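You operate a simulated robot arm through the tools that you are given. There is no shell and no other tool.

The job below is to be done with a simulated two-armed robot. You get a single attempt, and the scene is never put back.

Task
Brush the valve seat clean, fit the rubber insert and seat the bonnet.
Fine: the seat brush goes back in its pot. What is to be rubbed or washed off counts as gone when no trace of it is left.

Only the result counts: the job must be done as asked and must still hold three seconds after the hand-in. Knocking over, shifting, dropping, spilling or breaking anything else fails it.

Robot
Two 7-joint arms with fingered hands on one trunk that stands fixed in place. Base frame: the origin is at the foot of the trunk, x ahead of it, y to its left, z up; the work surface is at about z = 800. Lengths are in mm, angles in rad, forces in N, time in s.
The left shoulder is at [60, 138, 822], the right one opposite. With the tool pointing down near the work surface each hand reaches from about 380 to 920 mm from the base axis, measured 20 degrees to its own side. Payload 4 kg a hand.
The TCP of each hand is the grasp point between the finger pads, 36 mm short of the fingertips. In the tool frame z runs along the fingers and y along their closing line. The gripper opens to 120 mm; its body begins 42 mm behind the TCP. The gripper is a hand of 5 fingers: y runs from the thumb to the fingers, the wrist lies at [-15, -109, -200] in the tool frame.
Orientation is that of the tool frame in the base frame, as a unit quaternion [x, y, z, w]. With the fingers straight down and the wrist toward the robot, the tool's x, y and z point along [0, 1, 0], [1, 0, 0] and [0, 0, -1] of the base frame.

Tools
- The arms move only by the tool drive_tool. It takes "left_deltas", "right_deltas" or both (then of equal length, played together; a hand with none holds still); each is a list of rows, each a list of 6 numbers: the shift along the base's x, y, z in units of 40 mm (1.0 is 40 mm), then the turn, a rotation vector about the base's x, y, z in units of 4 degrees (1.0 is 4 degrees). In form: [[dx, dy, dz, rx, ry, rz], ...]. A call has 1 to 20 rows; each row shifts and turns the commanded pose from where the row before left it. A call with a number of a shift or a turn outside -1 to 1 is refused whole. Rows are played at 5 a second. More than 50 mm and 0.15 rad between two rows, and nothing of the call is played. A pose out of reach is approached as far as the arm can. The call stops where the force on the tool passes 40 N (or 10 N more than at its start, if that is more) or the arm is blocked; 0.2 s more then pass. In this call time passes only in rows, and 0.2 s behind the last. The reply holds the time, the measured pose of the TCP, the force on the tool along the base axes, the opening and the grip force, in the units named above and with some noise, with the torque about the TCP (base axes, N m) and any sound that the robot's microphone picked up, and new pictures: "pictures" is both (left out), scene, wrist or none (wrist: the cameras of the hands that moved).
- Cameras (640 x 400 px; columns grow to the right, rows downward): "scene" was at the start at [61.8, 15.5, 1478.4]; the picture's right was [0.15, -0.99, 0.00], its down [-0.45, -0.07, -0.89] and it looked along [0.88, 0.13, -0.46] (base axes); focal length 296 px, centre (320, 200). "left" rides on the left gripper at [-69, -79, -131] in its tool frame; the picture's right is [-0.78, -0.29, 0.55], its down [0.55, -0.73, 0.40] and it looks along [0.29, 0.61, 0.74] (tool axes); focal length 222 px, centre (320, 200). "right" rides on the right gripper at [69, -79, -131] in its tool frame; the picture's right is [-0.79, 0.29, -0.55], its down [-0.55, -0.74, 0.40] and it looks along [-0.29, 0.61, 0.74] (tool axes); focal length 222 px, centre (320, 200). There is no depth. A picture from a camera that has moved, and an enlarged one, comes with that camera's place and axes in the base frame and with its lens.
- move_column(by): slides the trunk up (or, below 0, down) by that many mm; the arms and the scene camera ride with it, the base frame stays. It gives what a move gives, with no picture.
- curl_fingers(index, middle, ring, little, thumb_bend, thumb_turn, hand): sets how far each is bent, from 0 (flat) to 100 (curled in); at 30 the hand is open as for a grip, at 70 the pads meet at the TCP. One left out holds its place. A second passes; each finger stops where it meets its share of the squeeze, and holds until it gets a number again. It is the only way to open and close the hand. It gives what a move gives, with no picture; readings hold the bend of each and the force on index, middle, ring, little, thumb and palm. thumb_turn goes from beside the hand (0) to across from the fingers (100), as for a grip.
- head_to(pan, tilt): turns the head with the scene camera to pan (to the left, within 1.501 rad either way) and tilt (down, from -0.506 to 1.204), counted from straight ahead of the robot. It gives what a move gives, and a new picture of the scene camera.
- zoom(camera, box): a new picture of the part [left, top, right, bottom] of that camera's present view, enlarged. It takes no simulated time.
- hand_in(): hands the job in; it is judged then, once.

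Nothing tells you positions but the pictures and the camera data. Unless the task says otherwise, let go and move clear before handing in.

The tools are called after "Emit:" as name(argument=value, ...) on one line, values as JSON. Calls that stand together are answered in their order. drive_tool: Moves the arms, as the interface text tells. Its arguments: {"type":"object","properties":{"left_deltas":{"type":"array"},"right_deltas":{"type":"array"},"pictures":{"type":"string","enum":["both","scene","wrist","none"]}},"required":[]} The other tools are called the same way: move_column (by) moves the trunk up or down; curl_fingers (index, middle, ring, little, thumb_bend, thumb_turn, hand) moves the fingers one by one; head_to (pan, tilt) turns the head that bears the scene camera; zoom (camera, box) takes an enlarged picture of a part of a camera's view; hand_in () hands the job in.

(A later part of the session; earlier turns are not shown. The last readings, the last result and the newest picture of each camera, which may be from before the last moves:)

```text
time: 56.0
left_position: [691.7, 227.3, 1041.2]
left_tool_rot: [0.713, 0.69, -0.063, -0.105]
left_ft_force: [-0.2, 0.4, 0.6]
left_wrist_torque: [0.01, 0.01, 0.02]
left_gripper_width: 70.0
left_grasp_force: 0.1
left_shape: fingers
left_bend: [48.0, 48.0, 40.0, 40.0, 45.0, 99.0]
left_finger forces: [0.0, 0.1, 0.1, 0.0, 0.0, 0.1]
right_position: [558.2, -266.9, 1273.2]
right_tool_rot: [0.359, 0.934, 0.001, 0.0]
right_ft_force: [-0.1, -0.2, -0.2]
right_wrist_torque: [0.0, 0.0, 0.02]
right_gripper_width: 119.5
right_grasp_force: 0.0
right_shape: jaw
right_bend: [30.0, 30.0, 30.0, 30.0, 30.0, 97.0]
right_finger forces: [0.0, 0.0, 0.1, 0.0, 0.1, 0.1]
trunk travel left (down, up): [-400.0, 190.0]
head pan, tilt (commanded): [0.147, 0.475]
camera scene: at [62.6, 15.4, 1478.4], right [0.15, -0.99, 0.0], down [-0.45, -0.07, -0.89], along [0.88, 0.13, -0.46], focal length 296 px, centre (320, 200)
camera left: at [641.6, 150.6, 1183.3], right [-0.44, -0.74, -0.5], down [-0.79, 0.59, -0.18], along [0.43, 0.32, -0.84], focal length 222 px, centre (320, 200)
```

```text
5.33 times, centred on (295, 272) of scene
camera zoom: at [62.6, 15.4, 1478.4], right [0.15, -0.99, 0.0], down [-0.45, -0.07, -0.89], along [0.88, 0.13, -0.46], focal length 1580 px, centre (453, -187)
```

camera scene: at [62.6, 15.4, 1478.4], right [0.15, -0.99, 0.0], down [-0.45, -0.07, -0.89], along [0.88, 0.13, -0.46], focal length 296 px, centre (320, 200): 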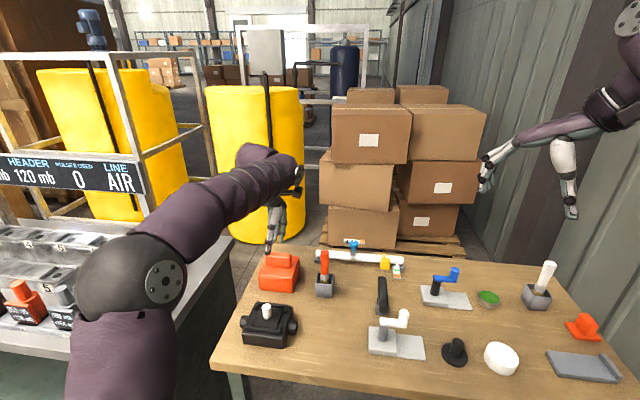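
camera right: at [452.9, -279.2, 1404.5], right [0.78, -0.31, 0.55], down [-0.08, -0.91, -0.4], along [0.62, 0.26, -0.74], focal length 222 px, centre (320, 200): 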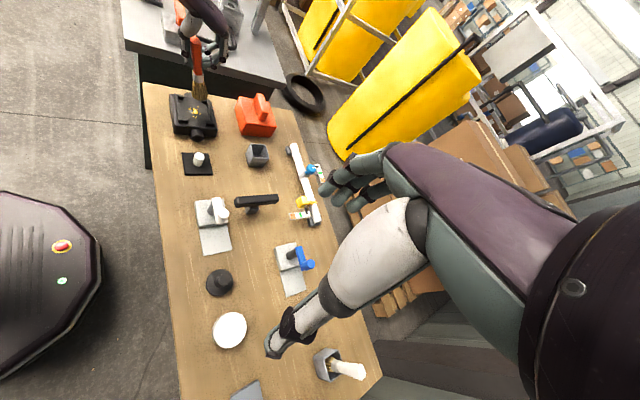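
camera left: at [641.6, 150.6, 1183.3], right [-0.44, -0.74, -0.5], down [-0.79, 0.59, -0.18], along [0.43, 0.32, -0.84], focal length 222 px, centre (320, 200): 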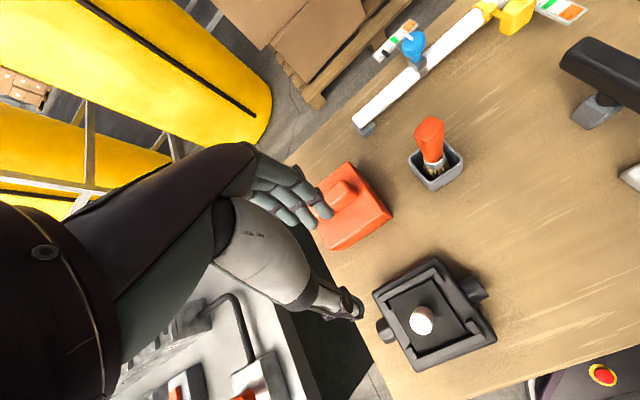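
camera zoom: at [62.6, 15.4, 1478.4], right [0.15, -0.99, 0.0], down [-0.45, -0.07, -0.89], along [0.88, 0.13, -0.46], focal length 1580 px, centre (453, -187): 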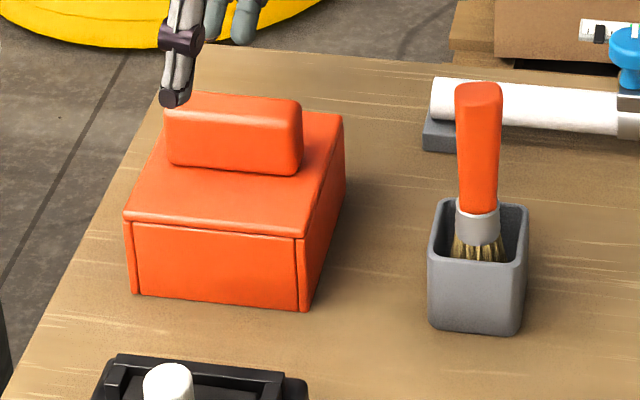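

The insert is seated flat and centred within about 1.5 mm, and the valve has not moved. Next is the bonnet: I'll level the hand, move above the bonnet handle and take a close look.

Emit:
curl_fingers(hand="left", index=35, middle=35, ring=35, little=35, thumb_bend=35, thumb_turn=100)

Emit:
drive_tool(left_deltas=[[0.3, 0.1, 0, -0.2125, -0.8525, 0.1175], [0.3, 0.1, 0, -0.2125, -0.8525, 0.1175], [0.6, 0.1, 0, -0.2125, -0.8525, 0.1175], [0.6, 0.1, 0, -0.2125, -0.8525, 0.1175], [0.6, 0.04, 0, 0, 0, 0], [0, 0, 0, 0, 0, 0]], pictures="both")

Emit:
zoom(camera="left", box=[280, 170, 480, 320])

Emit:
zoom(camera="right", box=[220, 70, 300, 140])

Emit:
zoom(camera="scene", box=[240, 240, 320, 290])

```text
time: 57.0
left_position: [691.1, 227.3, 1040.7]
left_tool_rot: [0.713, 0.69, -0.063, -0.105]
left_ft_force: [-0.3, -0.4, -0.2]
left_wrist_torque: [0.01, -0.01, 0.03]
left_gripper_width: 104.1
left_grasp_force: 0.0
left_shape: fingers
left_bend: [35.0, 35.0, 35.0, 35.0, 35.0, 98.0]
left_finger forces: [0.0, 0.1, 0.0, 0.0, 0.0, 0.0]
right_position: [557.0, -267.0, 1273.3]
right_tool_rot: [0.358, 0.934, 0.0, -0.001]
right_ft_force: [0.0, 0.8, 0.5]
right_wrist_torque: [0.01, 0.0, -0.01]
right_gripper_width: 119.8
right_grasp_force: 0.1
right_shape: jaw
right_bend: [30.0, 30.0, 30.0, 30.0, 30.0, 97.0]
right_finger forces: [0.0, 0.0, 0.0, 0.0, 0.0, 0.0]
trunk travel left (down, up): [-400.0, 190.0]
head pan, tilt (commanded): [0.147, 0.475]
```

```text
time: 58.4
left_position: [784.5, 245.1, 1042.1]
left_tool_rot: [0.707, 0.707, 0.0, 0.0]
left_ft_force: [0.3, 0.7, 0.0]
left_wrist_torque: [0.01, 0.01, 0.0]
left_gripper_width: 104.1
left_grasp_force: 0.1
left_shape: fingers
left_bend: [35.0, 35.0, 35.0, 35.0, 35.0, 98.0]
left_finger forces: [0.0, 0.0, 0.0, 0.0, 0.0, 0.0]
right_position: [556.5, -267.5, 1274.7]
right_tool_rot: [0.358, 0.934, 0.001, 0.0]
right_ft_force: [0.2, -1.0, 0.1]
right_wrist_torque: [-0.04, 0.01, 0.01]
right_gripper_width: 119.8
right_grasp_force: 0.0
right_shape: jaw
right_bend: [30.0, 30.0, 30.0, 30.0, 30.0, 97.0]
right_finger forces: [0.1, 0.0, 0.0, 0.0, 0.0, 0.1]
trunk travel left (down, up): [-400.0, 190.0]
head pan, tilt (commanded): [0.147, 0.475]
camera scene: at [61.5, 15.4, 1478.5], right [0.15, -0.99, 0.0], down [-0.45, -0.07, -0.89], along [0.88, 0.13, -0.46], focal length 296 px, centre (320, 200)
camera left: at [704.0, 173.2, 1173.6], right [-0.29, -0.79, -0.55], down [-0.73, 0.55, -0.4], along [0.61, 0.29, -0.74], focal length 222 px, centre (320, 200)
```

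scene: 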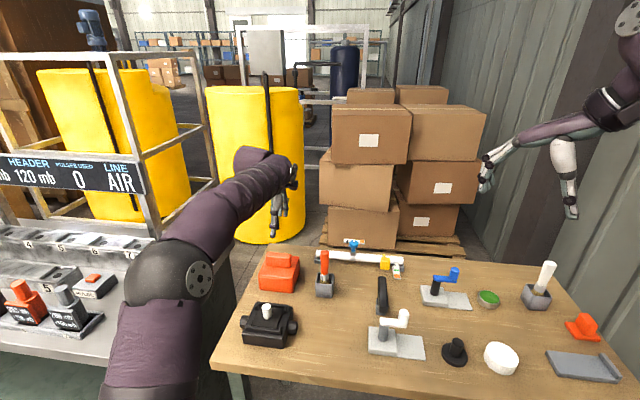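
left: 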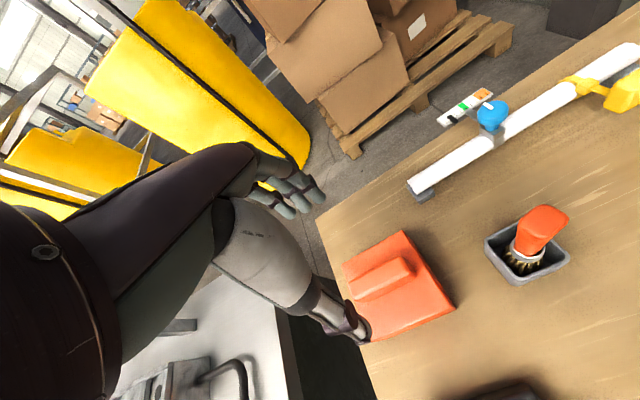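

```text
2.67 times, centred on (380, 245) of left
camera zoom: at [704.0, 173.2, 1173.6], right [-0.29, -0.79, -0.55], down [-0.73, 0.55, -0.4], along [0.61, 0.29, -0.74], focal length 592 px, centre (160, 80)
```

zoom: 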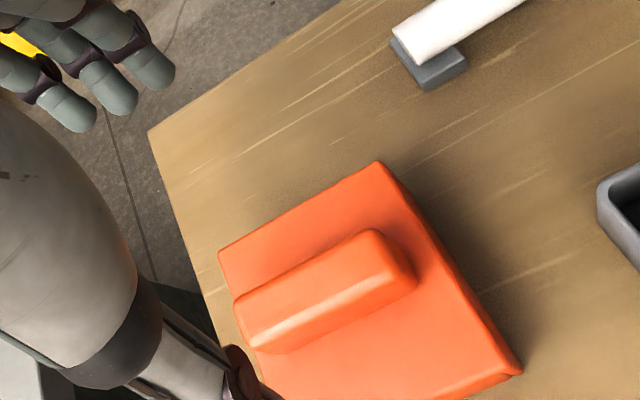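

```text
5.71 times, centred on (260, 105) of right
camera zoom: at [452.3, -279.0, 1404.7], right [0.78, -0.31, 0.55], down [-0.08, -0.91, -0.4], along [0.62, 0.26, -0.74], focal length 1269 px, centre (663, 743)
```

zoom: 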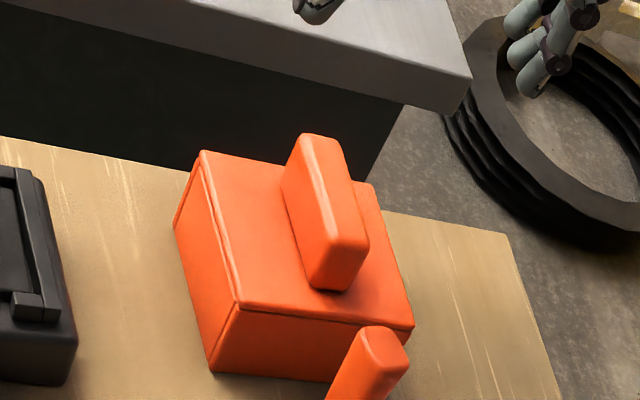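

```text
8.00 times, centred on (280, 265) of scene
camera zoom: at [61.5, 15.4, 1478.5], right [0.15, -0.99, 0.0], down [-0.45, -0.07, -0.89], along [0.88, 0.13, -0.46], focal length 2370 px, centre (640, -320)
```

zoom: 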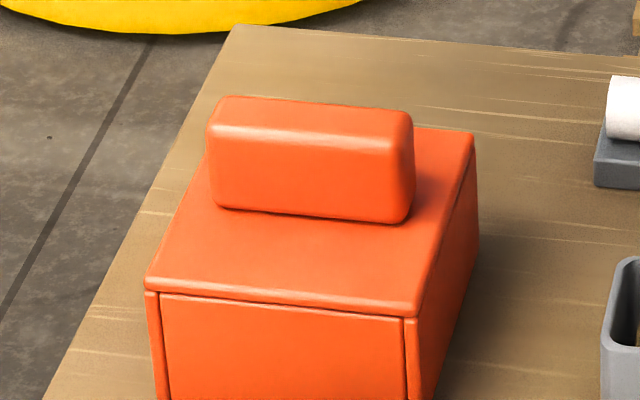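

The bonnet's top is at about z = 858, with a handle roughly 22 mm thick and 80 mm long centred near (783, 251, 858–896). On the knob, the grip tilted the part by about 12°. This time I'll pitch the hand by +12° beforehand so the bonnet stays level, then come down to check alignment.

Emit:
drive_tool(left_deltas=[[0.05, 0, 0, 0, 0.75, 0], [0.05, 0, 0, 0, 0.75, 0], [0.05, 0, 0, 0, 0.75, 0], [0.03, 0, 0, 0, 0.75, 0], [0, 0, -0.9, 0, 0, 0], [0, 0, -0.9, 0, 0, 0], [0, 0, -0.3, 0, 0, 0], [0, 0, 0, 0, 0, 0]], pictures="none")

Emit:
zoom(camera="left", box=[240, 150, 480, 330])

Emit:
zoom(camera="right", box=[220, 60, 300, 130])

Emit:
zoom(camera="scene", box=[240, 240, 320, 290])

```text
time: 60.2
left_position: [791.1, 244.2, 957.4]
left_tool_rot: [0.705, 0.705, -0.055, -0.056]
left_ft_force: [0.1, -0.4, -0.2]
left_wrist_torque: [0.01, 0.0, 0.04]
left_gripper_width: 104.2
left_grasp_force: 0.0
left_shape: fingers
left_bend: [35.0, 35.0, 35.0, 35.0, 35.0, 98.0]
left_finger forces: [0.0, 0.0, 0.0, 0.0, 0.1, 0.1]
left hand out of reach, approached as far as the arm can: row 4
right_position: [557.5, -265.8, 1273.4]
right_tool_rot: [0.358, 0.934, 0.0, 0.0]
right_ft_force: [-0.5, 0.1, 0.2]
right_wrist_torque: [0.02, 0.02, 0.0]
right_gripper_width: 119.7
right_grasp_force: 0.1
right_shape: jaw
right_bend: [30.0, 30.0, 30.0, 30.0, 30.0, 97.0]
right_finger forces: [0.1, 0.0, 0.0, 0.0, 0.0, 0.1]
trunk travel left (down, up): [-400.0, 190.0]
head pan, tilt (commanded): [0.147, 0.475]
```

```text
2.22 times, centred on (360, 240) of left
camera zoom: at [732.3, 172.8, 1099.6], right [-0.37, -0.79, -0.49], down [-0.79, 0.55, -0.28], along [0.49, 0.29, -0.82], focal length 494 px, centre (231, 111)
```

zoom: 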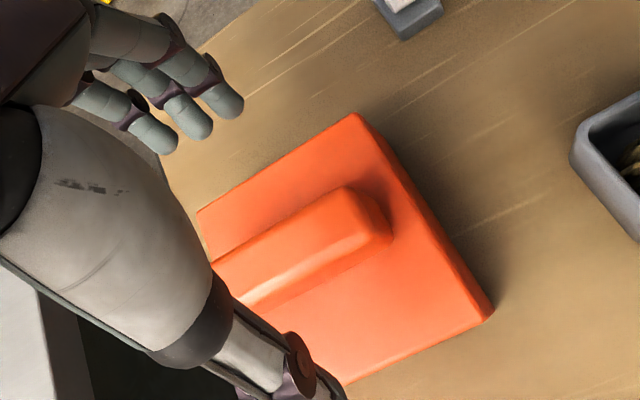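

```text
5.71 times, centred on (260, 95) of right
camera zoom: at [452.8, -278.9, 1404.5], right [0.78, -0.31, 0.55], down [-0.08, -0.91, -0.4], along [0.62, 0.26, -0.74], focal length 1269 px, centre (663, 800)
```

zoom: 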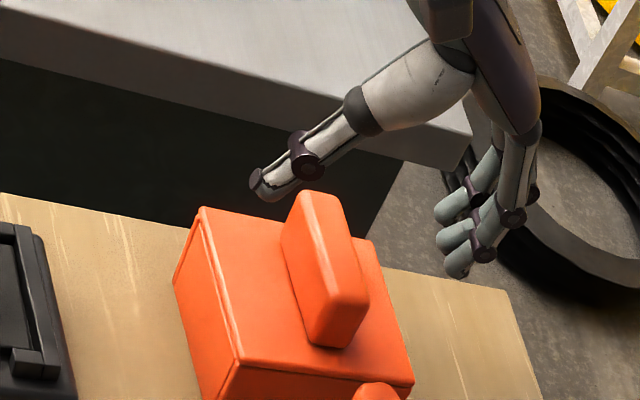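

```text
8.00 times, centred on (280, 265) of scene
camera zoom: at [61.9, 15.5, 1478.4], right [0.15, -0.99, 0.0], down [-0.45, -0.07, -0.89], along [0.88, 0.13, -0.46], focal length 2370 px, centre (640, -320)
```

zoom: 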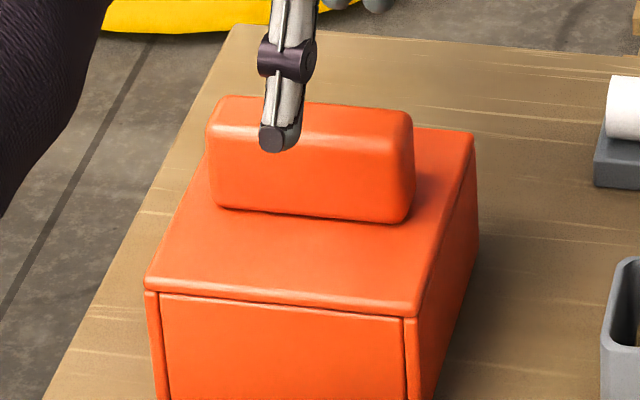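

The arm reached about 9° of pitch, which is enough. I'll shift x by -5 mm to centre on the handle and lower to the grip height, keeping the fingertips just above the bonnet's top.

Emit:
drive_tool(left_deltas=[[-0.12, 0, -0.4, 0, 0, 0], [0, 0, -0.4, 0, 0, 0], [0, 0, -0.2, 0, 0, 0], [0, 0, 0, 0, 0, 0]], pictures="none")

Emit:
zoom(camera="left", box=[240, 150, 480, 330])

Emit:
zoom(camera="right", box=[220, 60, 300, 130])

Emit:
zoom(camera="scene", box=[240, 240, 320, 290])

```text
time: 61.2
left_position: [787.8, 242.0, 916.6]
left_tool_rot: [0.705, 0.705, -0.056, -0.055]
left_ft_force: [-0.8, -0.2, 0.0]
left_wrist_torque: [-0.02, 0.01, -0.01]
left_gripper_width: 104.5
left_grasp_force: 0.0
left_shape: fingers
left_bend: [35.0, 35.0, 35.0, 35.0, 35.0, 98.0]
left_finger forces: [0.1, 0.1, 0.0, 0.1, 0.0, 0.0]
right_position: [557.8, -266.0, 1273.5]
right_tool_rot: [0.359, 0.933, 0.0, 0.0]
right_ft_force: [0.2, -0.5, -0.5]
right_wrist_torque: [0.03, 0.02, -0.02]
right_gripper_width: 119.9
right_grasp_force: 0.1
right_shape: jaw
right_bend: [30.0, 30.0, 30.0, 30.0, 30.0, 97.0]
right_finger forces: [0.0, 0.0, 0.1, 0.0, 0.0, 0.1]
trunk travel left (down, up): [-400.0, 190.0]
head pan, tilt (commanded): [0.147, 0.475]
```

```text
2.22 times, centred on (360, 240) of left
camera zoom: at [728.8, 172.3, 1058.6], right [-0.37, -0.79, -0.49], down [-0.79, 0.55, -0.28], along [0.49, 0.29, -0.82], focal length 494 px, centre (231, 111)
```

zoom: 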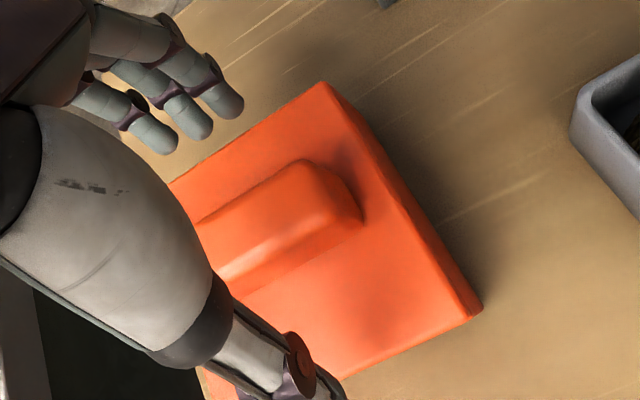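

```text
5.71 times, centred on (260, 95) of right
camera zoom: at [452.7, -278.9, 1404.5], right [0.78, -0.31, 0.55], down [-0.08, -0.91, -0.4], along [0.62, 0.26, -0.74], focal length 1269 px, centre (663, 800)
```

zoom: 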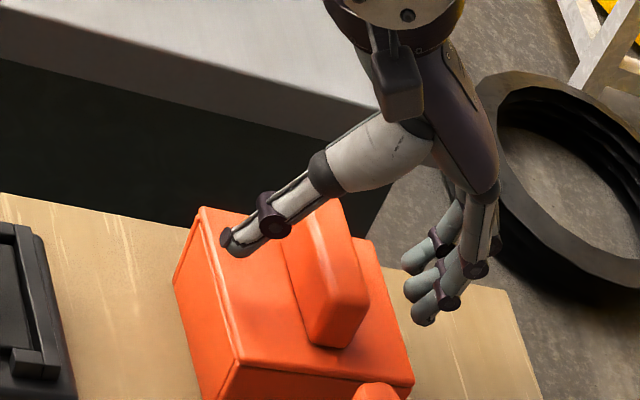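

```text
8.00 times, centred on (280, 265) of scene
camera zoom: at [61.8, 15.5, 1478.4], right [0.15, -0.99, 0.0], down [-0.45, -0.07, -0.89], along [0.88, 0.13, -0.46], focal length 2370 px, centre (640, -320)
```

zoom: 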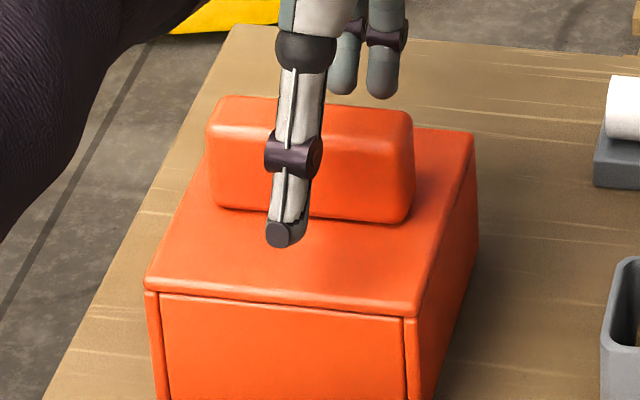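

The thumb is in front of the handle and the fingers behind it, all clear of the bonnet's top. I'll close to near-contact first.

Emit:
curl_fingers(hand="left", index=57, middle=57, ring=57, little=45, thumb_bend=57)

Emit:
zoom(camera="left", box=[240, 150, 480, 330])

Emit:
zoom(camera="right", box=[220, 60, 300, 130])

Emit:
zoom(camera="scene", box=[240, 240, 320, 290])

```text
time: 62.2
left_position: [787.8, 243.6, 915.6]
left_tool_rot: [0.705, 0.705, -0.055, -0.055]
left_ft_force: [0.8, -0.2, 0.1]
left_wrist_torque: [0.03, 0.02, -0.02]
left_gripper_width: 42.5
left_grasp_force: 0.2
left_shape: fingers
left_bend: [56.0, 56.0, 56.0, 45.0, 56.0, 100.0]
left_finger forces: [0.0, 0.0, 0.0, 0.0, 0.1, 0.0]
right_position: [557.6, -267.1, 1273.6]
right_tool_rot: [0.358, 0.934, 0.0, 0.0]
right_ft_force: [1.2, 0.7, 0.1]
right_wrist_torque: [0.0, 0.02, 0.0]
right_gripper_width: 119.4
right_grasp_force: 0.2
right_shape: jaw
right_bend: [30.0, 30.0, 30.0, 30.0, 30.0, 97.0]
right_finger forces: [0.1, 0.1, 0.0, 0.1, 0.0, 0.1]
trunk travel left (down, up): [-400.0, 190.0]
head pan, tilt (commanded): [0.147, 0.475]
```

```text
2.22 times, centred on (360, 240) of left
camera zoom: at [728.9, 172.1, 1058.7], right [-0.37, -0.79, -0.49], down [-0.79, 0.55, -0.28], along [0.49, 0.29, -0.82], focal length 494 px, centre (231, 111)
```

zoom: 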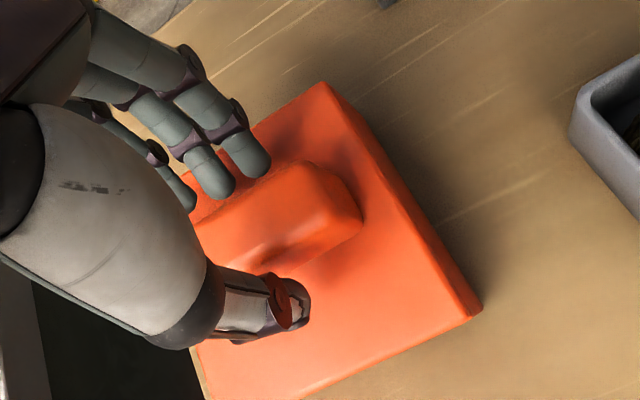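

```text
5.71 times, centred on (260, 95) of right
camera zoom: at [452.8, -279.0, 1404.5], right [0.78, -0.31, 0.55], down [-0.08, -0.91, -0.4], along [0.62, 0.26, -0.74], focal length 1269 px, centre (663, 800)
```

zoom: 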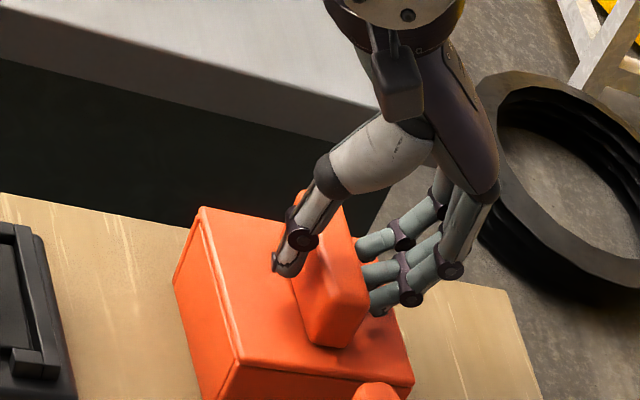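

```text
8.00 times, centred on (280, 265) of scene
camera zoom: at [61.9, 15.5, 1478.4], right [0.15, -0.99, 0.0], down [-0.45, -0.07, -0.89], along [0.88, 0.13, -0.46], focal length 2370 px, centre (640, -320)
```

zoom: 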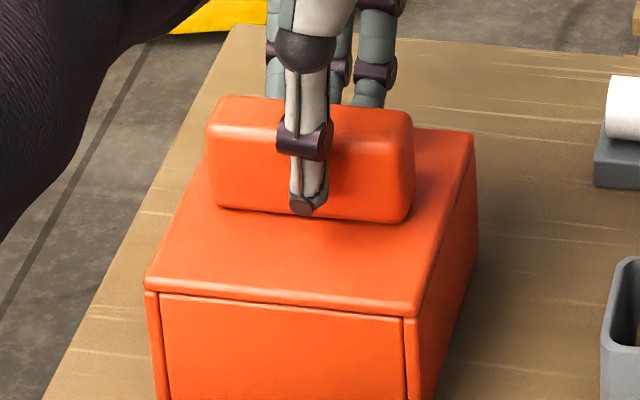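

The fingers are evenly placed around the handle, so I'll close the grip.

Emit:
curl_fingers(hand="left", index=75, middle=75, ring=75, little=45, thumb_bend=75)

Emit:
zoom(camera="left", box=[240, 150, 480, 330])

Emit:
zoom(camera="right", box=[220, 60, 300, 130])

Emit:
zoom(camera="scene", box=[240, 240, 320, 290])

```text
time: 63.2
left_position: [787.6, 242.0, 916.1]
left_tool_rot: [0.704, 0.706, -0.055, -0.056]
left_ft_force: [0.2, 0.5, -0.1]
left_wrist_torque: [0.0, 0.05, -0.02]
left_gripper_width: 21.9
left_grasp_force: 22.7
left_shape: fingers
left_bend: [72.0, 73.0, 74.0, 45.0, 64.0, 99.0]
left_finger forces: [9.9, 8.8, 4.3, 0.0, 23.0, 0.0]
right_position: [558.2, -266.6, 1274.5]
right_tool_rot: [0.359, 0.933, -0.001, 0.0]
right_ft_force: [-0.4, 0.5, 0.1]
right_wrist_torque: [0.01, 0.01, 0.0]
right_gripper_width: 120.2
right_grasp_force: 0.1
right_shape: jaw
right_bend: [30.0, 30.0, 30.0, 30.0, 30.0, 97.0]
right_finger forces: [0.1, 0.0, 0.1, 0.1, 0.1, 0.1]
trunk travel left (down, up): [-400.0, 190.0]
head pan, tilt (commanded): [0.147, 0.475]
```

```text
2.22 times, centred on (360, 240) of left
camera zoom: at [728.9, 172.2, 1058.6], right [-0.37, -0.79, -0.49], down [-0.79, 0.55, -0.28], along [0.49, 0.29, -0.82], focal length 494 px, centre (231, 111)
```

zoom: 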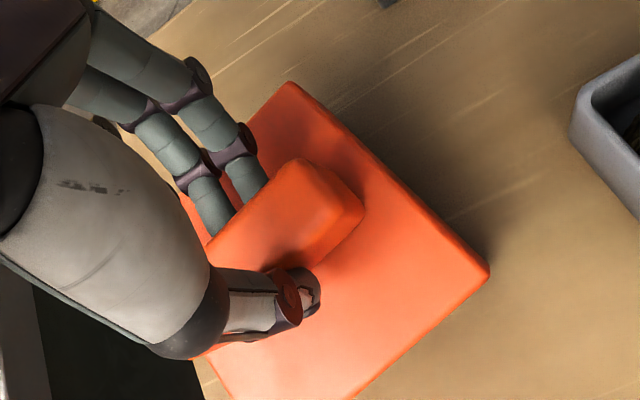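

```text
5.71 times, centred on (260, 95) of right
camera zoom: at [452.8, -278.9, 1404.5], right [0.78, -0.31, 0.55], down [-0.08, -0.91, -0.4], along [0.62, 0.26, -0.74], focal length 1269 px, centre (663, 800)
```

zoom: 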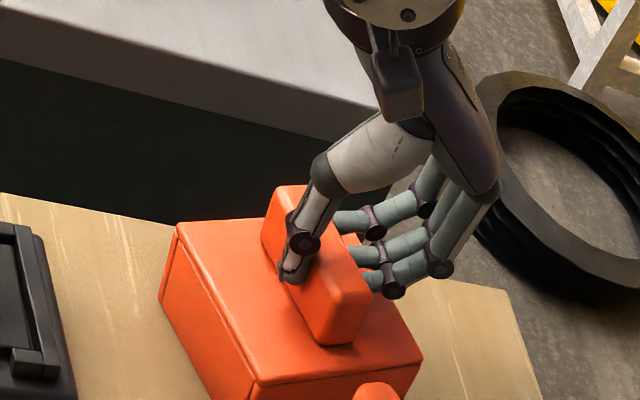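

```text
8.00 times, centred on (280, 265) of scene
camera zoom: at [61.9, 15.5, 1478.4], right [0.15, -0.99, 0.0], down [-0.45, -0.07, -0.89], along [0.88, 0.13, -0.46], focal length 2370 px, centre (640, -320)
```

zoom: 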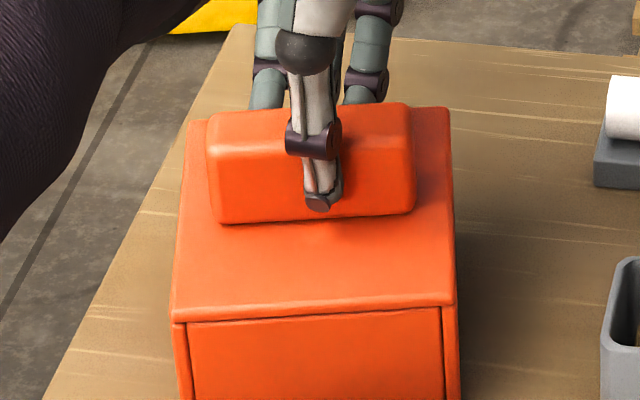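

The grip is firm at 23 N. The bonnet yawed about 10° as the hand closed, which I can correct in the air. I'll lift a little and check how it hangs.

Emit:
drive_tool(left_deltas=[[0, 0, 0.25, 0, 0, 0], [0, 0, 0.5, 0, 0, 0], [0, 0, 0.5, 0, 0, 0], [0, 0, 0, 0, 0, 0]], pictures="none")

Emit:
zoom(camera="left", box=[240, 150, 480, 330])

Emit:
zoom(camera="right", box=[220, 50, 300, 120])

Emit:
zoom(camera="scene", box=[230, 215, 326, 275])

```text
time: 64.2
left_position: [786.8, 244.7, 965.8]
left_tool_rot: [0.705, 0.705, -0.056, -0.056]
left_ft_force: [0.2, 0.2, -1.1]
left_wrist_torque: [0.02, -0.02, 0.03]
left_gripper_width: 22.1
left_grasp_force: 23.4
left_shape: fingers
left_bend: [72.0, 73.0, 74.0, 45.0, 64.0, 99.0]
left_finger forces: [10.5, 9.0, 4.0, 0.1, 23.4, 0.0]
right_position: [556.9, -266.7, 1274.4]
right_tool_rot: [0.359, 0.933, 0.0, 0.0]
right_ft_force: [-0.1, 0.2, -0.1]
right_wrist_torque: [0.02, 0.01, 0.02]
right_gripper_width: 119.7
right_grasp_force: 0.1
right_shape: jaw
right_bend: [30.0, 30.0, 30.0, 30.0, 30.0, 97.0]
right_finger forces: [0.0, 0.0, 0.0, 0.1, 0.0, 0.1]
trunk travel left (down, up): [-400.0, 190.0]
head pan, tilt (commanded): [0.147, 0.475]
```

```text
2.22 times, centred on (360, 240) of left
camera zoom: at [728.6, 173.2, 1108.3], right [-0.37, -0.79, -0.49], down [-0.79, 0.55, -0.28], along [0.49, 0.29, -0.82], focal length 494 px, centre (231, 111)
```

zoom: 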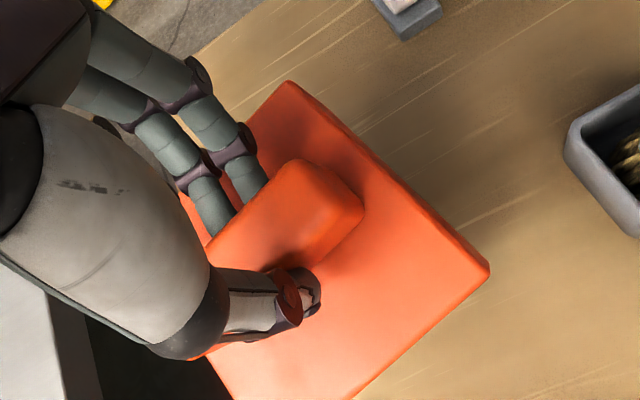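

```text
5.71 times, centred on (260, 85) of right
camera zoom: at [453.0, -278.9, 1404.4], right [0.78, -0.31, 0.55], down [-0.08, -0.91, -0.4], along [0.62, 0.26, -0.74], focal length 1269 px, centre (663, 857)
```

zoom: 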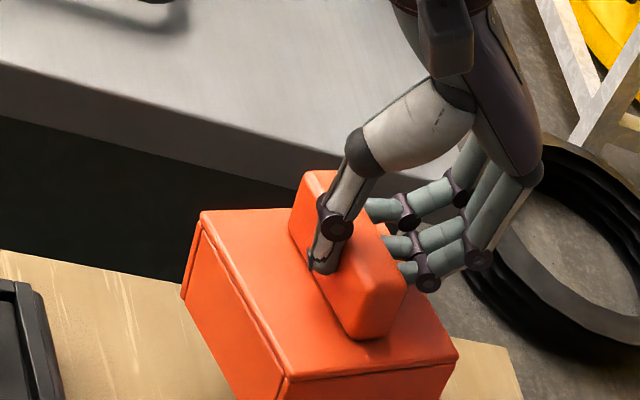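

```text
6.67 times, centred on (278, 245) of scene
camera zoom: at [62.0, 15.5, 1478.4], right [0.15, -0.99, 0.0], down [-0.45, -0.07, -0.89], along [0.88, 0.13, -0.46], focal length 1975 px, centre (600, -100)
```

zoom: 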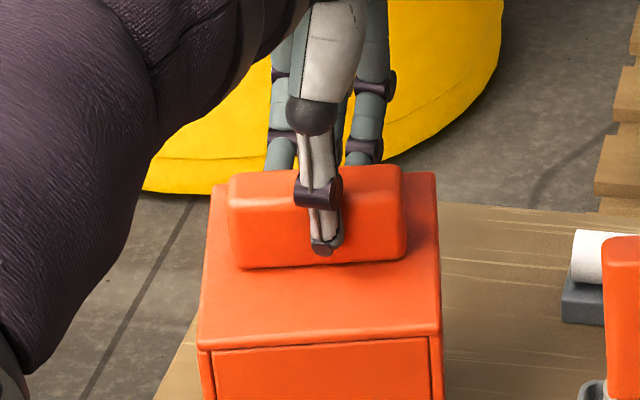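

The bonnet is held firmly, yawed about +12° and with its back edge about 9 mm high. I'll raise it well above the knob, carry it toward the valve while undoing the yaw and pitch, and then re-measure.

Emit:
drive_tool(left_deltas=[[0, 0, 0.95, 0, 0, 0], [0, 0, 0.95, 0, 0, 0], [-0.76, -0.085, 0, 0, 0, -0.5], [-0.76, -0.085, 0, 0, 0, -0.5], [-0.76, -0.085, 0, 0, 0, -0.5], [-0.76, -0.085, 0, 0, 0.4, -0.5], [-0.76, -0.085, 0, 0, 0.4, -0.5], [-0.75, -0.085, 0, 0, 0.4, -0.5], [0, 0, 0, 0, 0, 0]], pictures="both")

Emit:
zoom(camera="left", box=[240, 150, 480, 330])

Emit:
zoom(camera="right", box=[155, 30, 255, 130])

Emit:
zoom(camera="scene", box=[200, 250, 328, 330])

```text
time: 66.2
left_position: [604.9, 222.7, 1039.2]
left_tool_rot: [0.772, 0.624, -0.08, -0.089]
left_ft_force: [-0.1, 0.9, -1.4]
left_wrist_torque: [0.02, -0.01, -0.02]
left_gripper_width: 22.0
left_grasp_force: 23.1
left_shape: fingers
left_bend: [72.0, 73.0, 74.0, 45.0, 64.0, 99.0]
left_finger forces: [10.8, 8.3, 4.2, 0.0, 23.2, 0.0]
right_position: [557.4, -265.7, 1273.3]
right_tool_rot: [0.359, 0.933, 0.0, 0.0]
right_ft_force: [1.1, 0.3, 0.6]
right_wrist_torque: [-0.01, -0.02, 0.01]
right_gripper_width: 119.6
right_grasp_force: 0.1
right_shape: jaw
right_bend: [30.0, 30.0, 30.0, 30.0, 30.0, 97.0]
right_finger forces: [0.1, 0.1, 0.0, 0.1, 0.0, 0.0]
trunk travel left (down, up): [-400.0, 190.0]
head pan, tilt (commanded): [0.147, 0.475]
camera scene: at [62.1, 15.5, 1478.4], right [0.15, -0.99, 0.0], down [-0.45, -0.07, -0.89], along [0.88, 0.13, -0.46], focal length 296 px, centre (320, 200)
camera left: at [545.1, 165.1, 1186.0], right [-0.57, -0.69, -0.45], down [-0.68, 0.7, -0.22], along [0.47, 0.18, -0.87], focal length 222 px, centre (320, 200)
```

scene: 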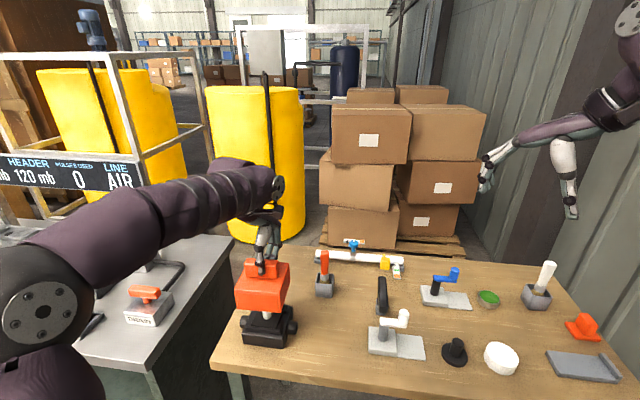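
left: 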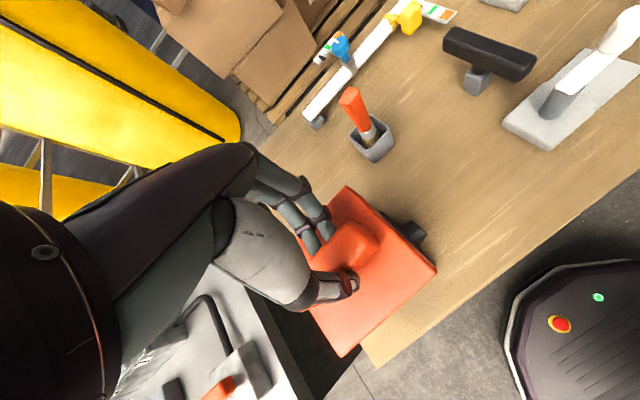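

```text
2.22 times, centred on (360, 240) of left
camera zoom: at [545.1, 165.1, 1186.0], right [-0.57, -0.69, -0.45], down [-0.68, 0.7, -0.22], along [0.47, 0.18, -0.87], focal length 494 px, centre (231, 111)
```

zoom: 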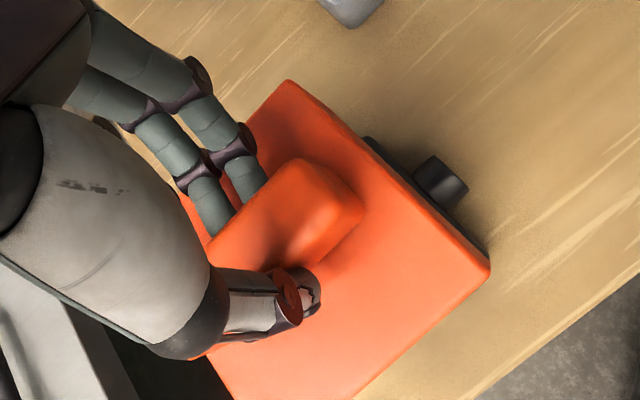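

```text
4.00 times, centred on (205, 80) of right
camera zoom: at [453.0, -279.0, 1404.4], right [0.78, -0.31, 0.55], down [-0.08, -0.91, -0.4], along [0.62, 0.26, -0.74], focal length 888 px, centre (780, 680)
```

zoom: 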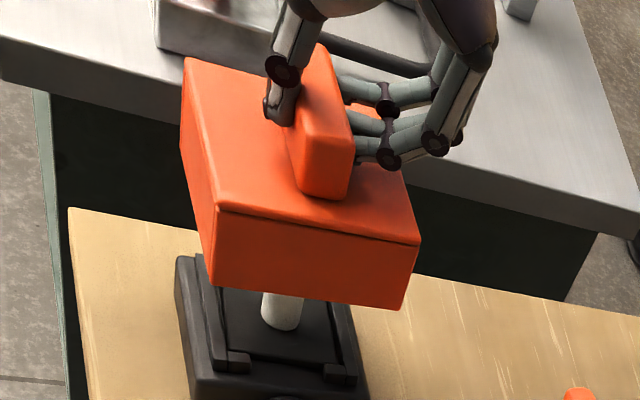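

```text
5.00 times, centred on (264, 290) of scene
camera zoom: at [62.1, 15.5, 1478.4], right [0.15, -0.99, 0.0], down [-0.45, -0.07, -0.89], along [0.88, 0.13, -0.46], focal length 1482 px, centre (600, -250)
```

zoom: 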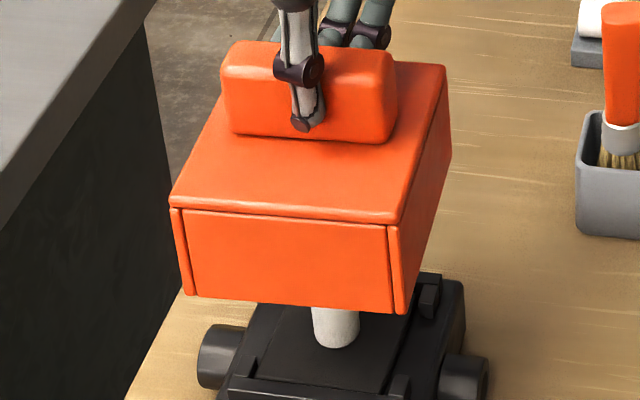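

The bonnet now hangs nearly level and close to aligned, with about 2° of yaw left and about 3 mm short in x. I'll trim those and lower until its rim is just above the knob.

Emit:
drive_tool(left_deltas=[[0.05, 0, 0, 0, 0.2, -0.45], [0.04, 0, -0.4, 0, 0, 0], [0, 0, -0.4, 0, 0, 0], [0, 0, 0, 0, 0, 0]], pictures="none")

Emit:
zoom(camera="left", box=[280, 150, 480, 300])

Emit:
zoom(camera="right", box=[155, 50, 235, 130])

Emit:
zoom(camera="scene", box=[220, 270, 316, 350])

```text
time: 67.2
left_position: [608.8, 222.7, 1008.5]
left_tool_rot: [0.781, 0.611, -0.085, -0.095]
left_ft_force: [-0.7, -0.8, -1.9]
left_wrist_torque: [0.0, -0.01, 0.0]
left_gripper_width: 22.1
left_grasp_force: 22.8
left_shape: fingers
left_bend: [72.0, 73.0, 74.0, 45.0, 64.0, 99.0]
left_finger forces: [10.8, 8.3, 3.9, 0.1, 23.1, 0.0]
right_position: [556.7, -266.2, 1274.2]
right_tool_rot: [0.358, 0.934, 0.0, 0.0]
right_ft_force: [-0.2, -0.7, 0.2]
right_wrist_torque: [-0.02, 0.01, 0.01]
right_gripper_width: 119.8
right_grasp_force: 0.1
right_shape: jaw
right_bend: [30.0, 30.0, 30.0, 30.0, 30.0, 97.0]
right_finger forces: [0.0, 0.1, 0.0, 0.0, 0.0, 0.0]
trunk travel left (down, up): [-400.0, 190.0]
head pan, tilt (commanded): [0.147, 0.475]
```

```text
2.67 times, centred on (380, 225) of left
camera zoom: at [549.9, 166.4, 1156.9], right [-0.6, -0.67, -0.44], down [-0.66, 0.72, -0.21], along [0.46, 0.17, -0.87], focal length 592 px, centre (160, 133)
```

zoom: 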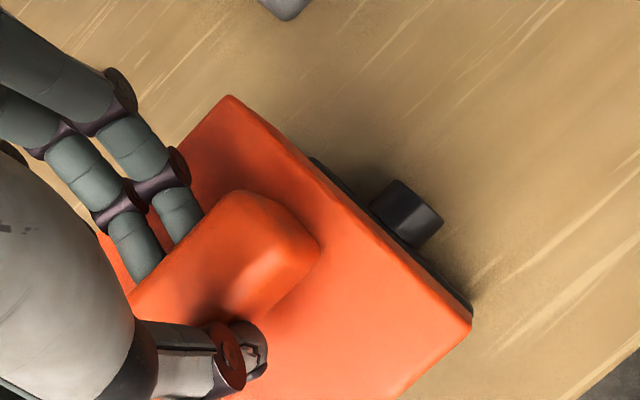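

```text
5.00 times, centred on (195, 90) of right
camera zoom: at [452.8, -278.9, 1404.5], right [0.78, -0.31, 0.55], down [-0.08, -0.91, -0.4], along [0.62, 0.26, -0.74], focal length 1111 px, centre (945, 750)
```

zoom: 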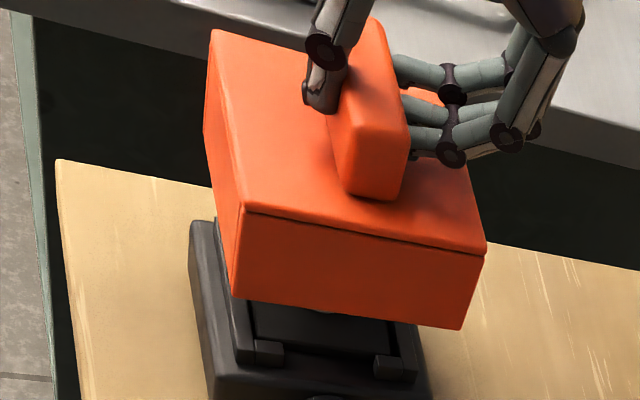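

```text
5.00 times, centred on (268, 310) of scene
camera zoom: at [61.9, 15.5, 1478.4], right [0.15, -0.99, 0.0], down [-0.45, -0.07, -0.89], along [0.88, 0.13, -0.46], focal length 1482 px, centre (580, -350)
```

zoom: 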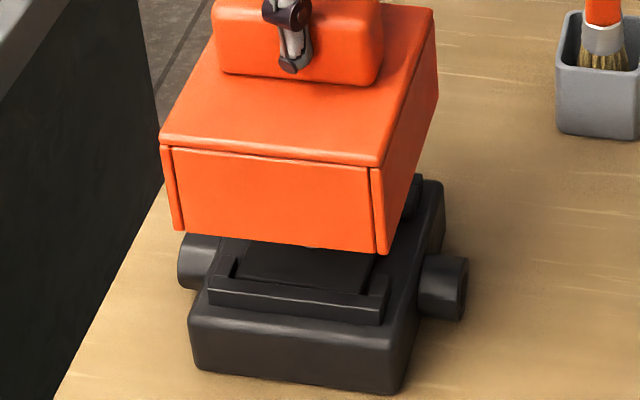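

The bonnet is level and within about 1–2 mm of centred, and the knob will enter its hollow. I'll lower until the rim is just above the rails, watching the force.

Emit:
drive_tool(left_deltas=[[-0.03, 0, -0.3, 0, 0, -0.15], [0, 0, -0.3, 0, 0, 0], [0, 0, -0.3, 0, 0, 0], [0, 0, 0, 0, 0, 0]], pictures="none")

Emit:
zoom(camera="left", box=[320, 150, 480, 270])

Emit:
zoom(camera="right", box=[160, 65, 230, 135])

Emit:
zoom(camera="scene", box=[228, 285, 308, 350])

```text
time: 68.2
left_position: [607.8, 223.6, 976.0]
left_tool_rot: [0.784, 0.607, -0.084, -0.095]
left_ft_force: [0.5, -0.3, -1.0]
left_wrist_torque: [-0.03, 0.0, -0.02]
left_gripper_width: 21.7
left_grasp_force: 22.9
left_shape: fingers
left_bend: [73.0, 73.0, 74.0, 45.0, 64.0, 99.0]
left_finger forces: [10.8, 8.3, 4.0, 0.0, 23.1, 0.1]
right_position: [556.7, -266.4, 1273.3]
right_tool_rot: [0.358, 0.934, 0.0, 0.0]
right_ft_force: [0.0, 0.5, -0.4]
right_wrist_torque: [0.01, 0.01, 0.0]
right_gripper_width: 119.4
right_grasp_force: 0.2
right_shape: jaw
right_bend: [30.0, 30.0, 30.0, 30.0, 30.0, 97.0]
right_finger forces: [0.0, 0.0, 0.0, 0.1, 0.1, 0.0]
trunk travel left (down, up): [-400.0, 190.0]
head pan, tilt (commanded): [0.147, 0.475]
```

```text
3.33 times, centred on (400, 210) of left
camera zoom: at [547.4, 168.4, 1123.7], right [-0.6, -0.66, -0.44], down [-0.65, 0.73, -0.21], along [0.46, 0.16, -0.87], focal length 740 px, centre (53, 167)
```

zoom: 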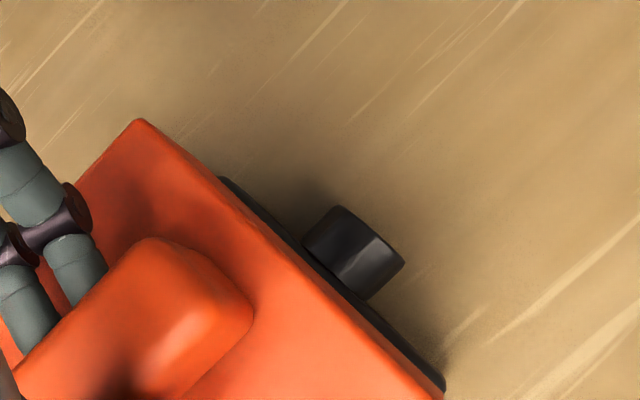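

```text
5.71 times, centred on (195, 100) of right
camera zoom: at [452.8, -278.9, 1404.5], right [0.78, -0.31, 0.55], down [-0.08, -0.91, -0.4], along [0.62, 0.26, -0.74], focal length 1269 px, centre (1034, 771)
```

zoom: 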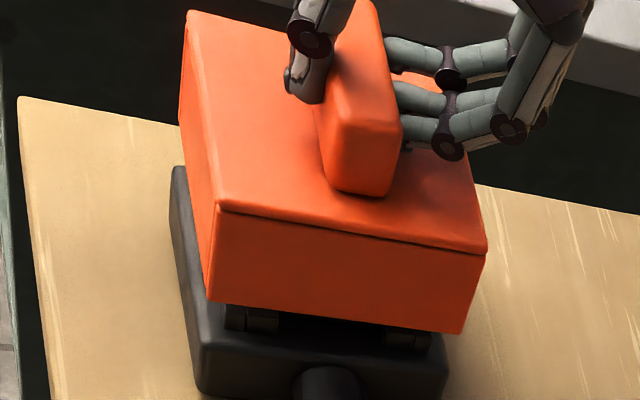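

```text
6.15 times, centred on (268, 318) of scene
camera zoom: at [61.9, 15.5, 1478.4], right [0.15, -0.99, 0.0], down [-0.45, -0.07, -0.89], along [0.88, 0.13, -0.46], focal length 1823 px, centre (640, -523)
```

zoom: 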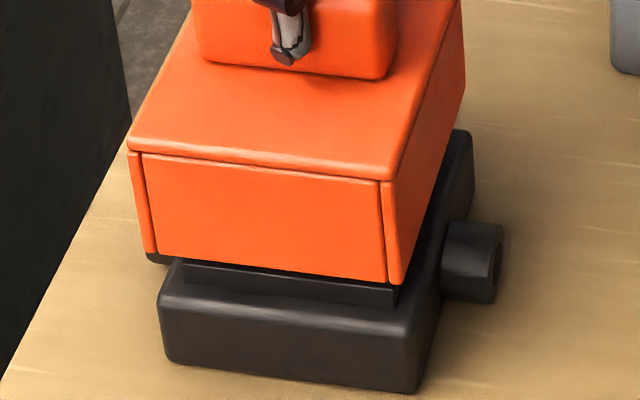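

I want a finer look at the rim against the rails before the final lowering, so I'll zoom in closely from both cameras.

Emit:
zoom(camera="scene", box=[238, 305, 308, 350])

Emit:
zoom(camera="right", box=[175, 95, 225, 135])

Emit:
zoom(camera="scene", box=[240, 270, 310, 315])

Emit:
zoom(camera="right", box=[165, 60, 225, 110])

```text
8.89 times, centred on (273, 328) of scene
camera zoom: at [61.9, 15.5, 1478.4], right [0.15, -0.99, 0.0], down [-0.45, -0.07, -0.89], along [0.88, 0.13, -0.46], focal length 2634 px, centre (738, -933)
```

zoom: 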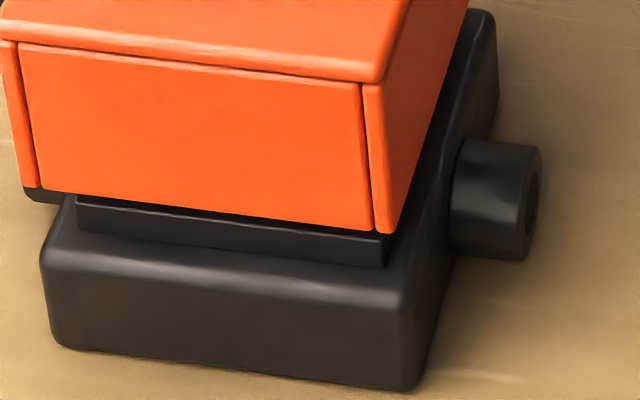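

```text
10.00 times, centred on (200, 115) of right
camera zoom: at [452.8, -278.9, 1404.5], right [0.78, -0.31, 0.55], down [-0.08, -0.91, -0.4], along [0.62, 0.26, -0.74], focal length 2221 px, centre (1520, 1050)
```

zoom: 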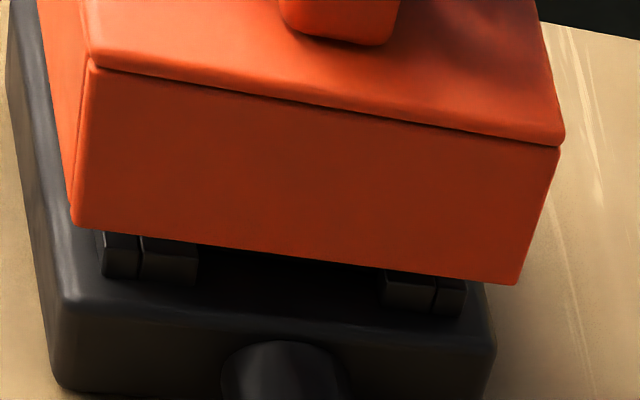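

```text
8.89 times, centred on (275, 292) of scene
camera zoom: at [61.9, 15.5, 1478.4], right [0.15, -0.99, 0.0], down [-0.45, -0.07, -0.89], along [0.88, 0.13, -0.46], focal length 2634 px, centre (720, -622)
```

zoom: 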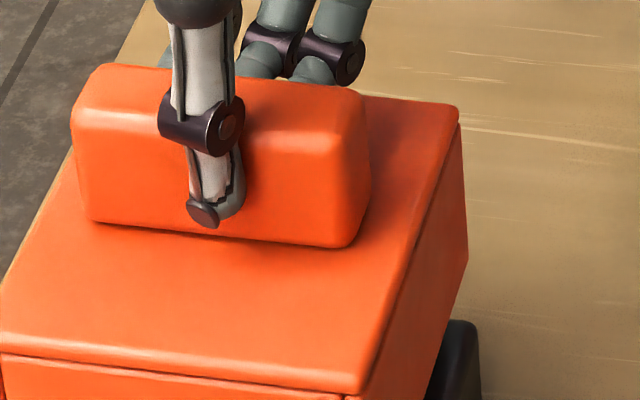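

```text
8.00 times, centred on (195, 85) of right
camera zoom: at [452.8, -278.9, 1404.5], right [0.78, -0.31, 0.55], down [-0.08, -0.91, -0.4], along [0.62, 0.26, -0.74], focal length 1777 px, centre (1320, 1120)
```

zoom: 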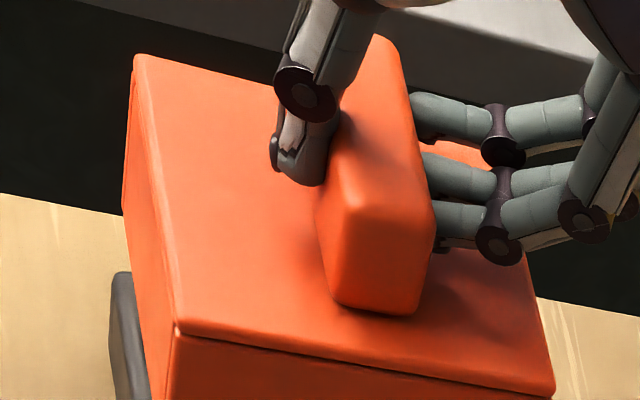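

Careful measurement puts the bonnet about 2.5 mm too far left and yawed about -1°. I'll trim both and lower a bit more.

Emit:
drive_tool(left_deltas=[[0.01, -0.065, -0.1, 0, 0, 0.25], [0, 0, -0.1, 0, 0, 0], [0, 0, 0, 0, 0, 0]], pictures="none")

Emit:
zoom(camera="scene", box=[236, 300, 308, 350])

Emit:
zoom(camera="right", box=[168, 90, 224, 135])

Emit:
zoom(camera="left", box=[340, 170, 480, 290])

```text
time: 69.0
left_position: [607.7, 221.1, 967.9]
left_tool_rot: [0.779, 0.615, -0.085, -0.093]
left_ft_force: [-0.3, 0.7, 0.0]
left_wrist_torque: [-0.01, -0.02, 0.0]
left_gripper_width: 21.8
left_grasp_force: 23.2
left_shape: fingers
left_bend: [73.0, 73.0, 74.0, 45.0, 64.0, 99.0]
left_finger forces: [10.9, 8.3, 4.0, 0.0, 23.1, 0.0]
right_position: [556.8, -266.3, 1274.0]
right_tool_rot: [0.358, 0.934, 0.0, 0.0]
right_ft_force: [0.3, -0.6, -0.2]
right_wrist_torque: [-0.03, 0.01, 0.01]
right_gripper_width: 119.8
right_grasp_force: 0.1
right_shape: jaw
right_bend: [30.0, 30.0, 30.0, 30.0, 30.0, 97.0]
right_finger forces: [0.0, 0.1, 0.0, 0.0, 0.0, 0.0]
trunk travel left (down, up): [-400.0, 190.0]
head pan, tilt (commanded): [0.147, 0.475]
```

```text
8.00 times, centred on (272, 325) of scene
camera zoom: at [61.9, 15.5, 1478.4], right [0.15, -0.99, 0.0], down [-0.45, -0.07, -0.89], along [0.88, 0.13, -0.46], focal length 2370 px, centre (704, -800)
```

zoom: 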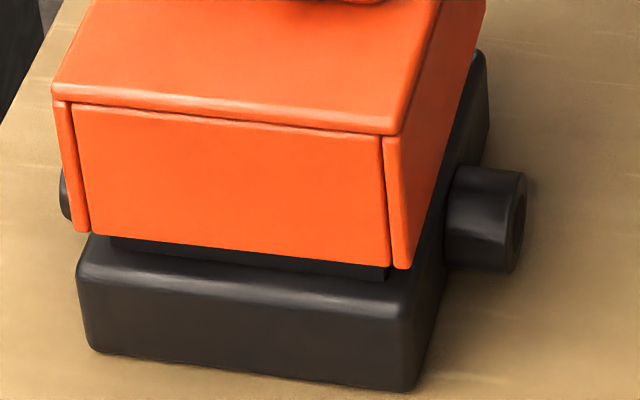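

```text
8.89 times, centred on (196, 112) of right
camera zoom: at [452.8, -278.9, 1404.5], right [0.78, -0.31, 0.55], down [-0.08, -0.91, -0.4], along [0.62, 0.26, -0.74], focal length 1974 px, centre (1422, 978)
```

zoom: 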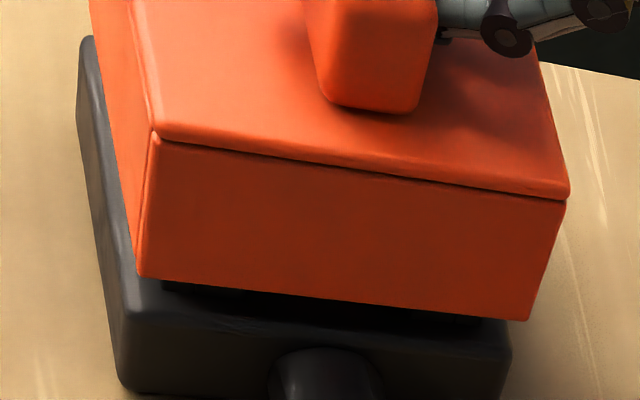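

```text
3.33 times, centred on (410, 230) of left
camera zoom: at [548.2, 164.4, 1115.3], right [-0.59, -0.67, -0.44], down [-0.66, 0.72, -0.21], along [0.46, 0.17, -0.87], focal length 740 px, centre (20, 100)
```

zoom: 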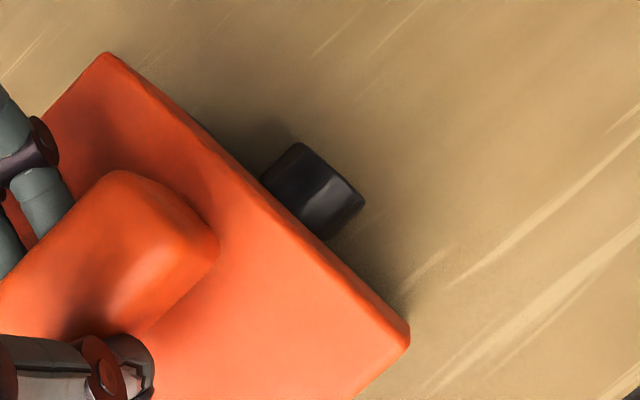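

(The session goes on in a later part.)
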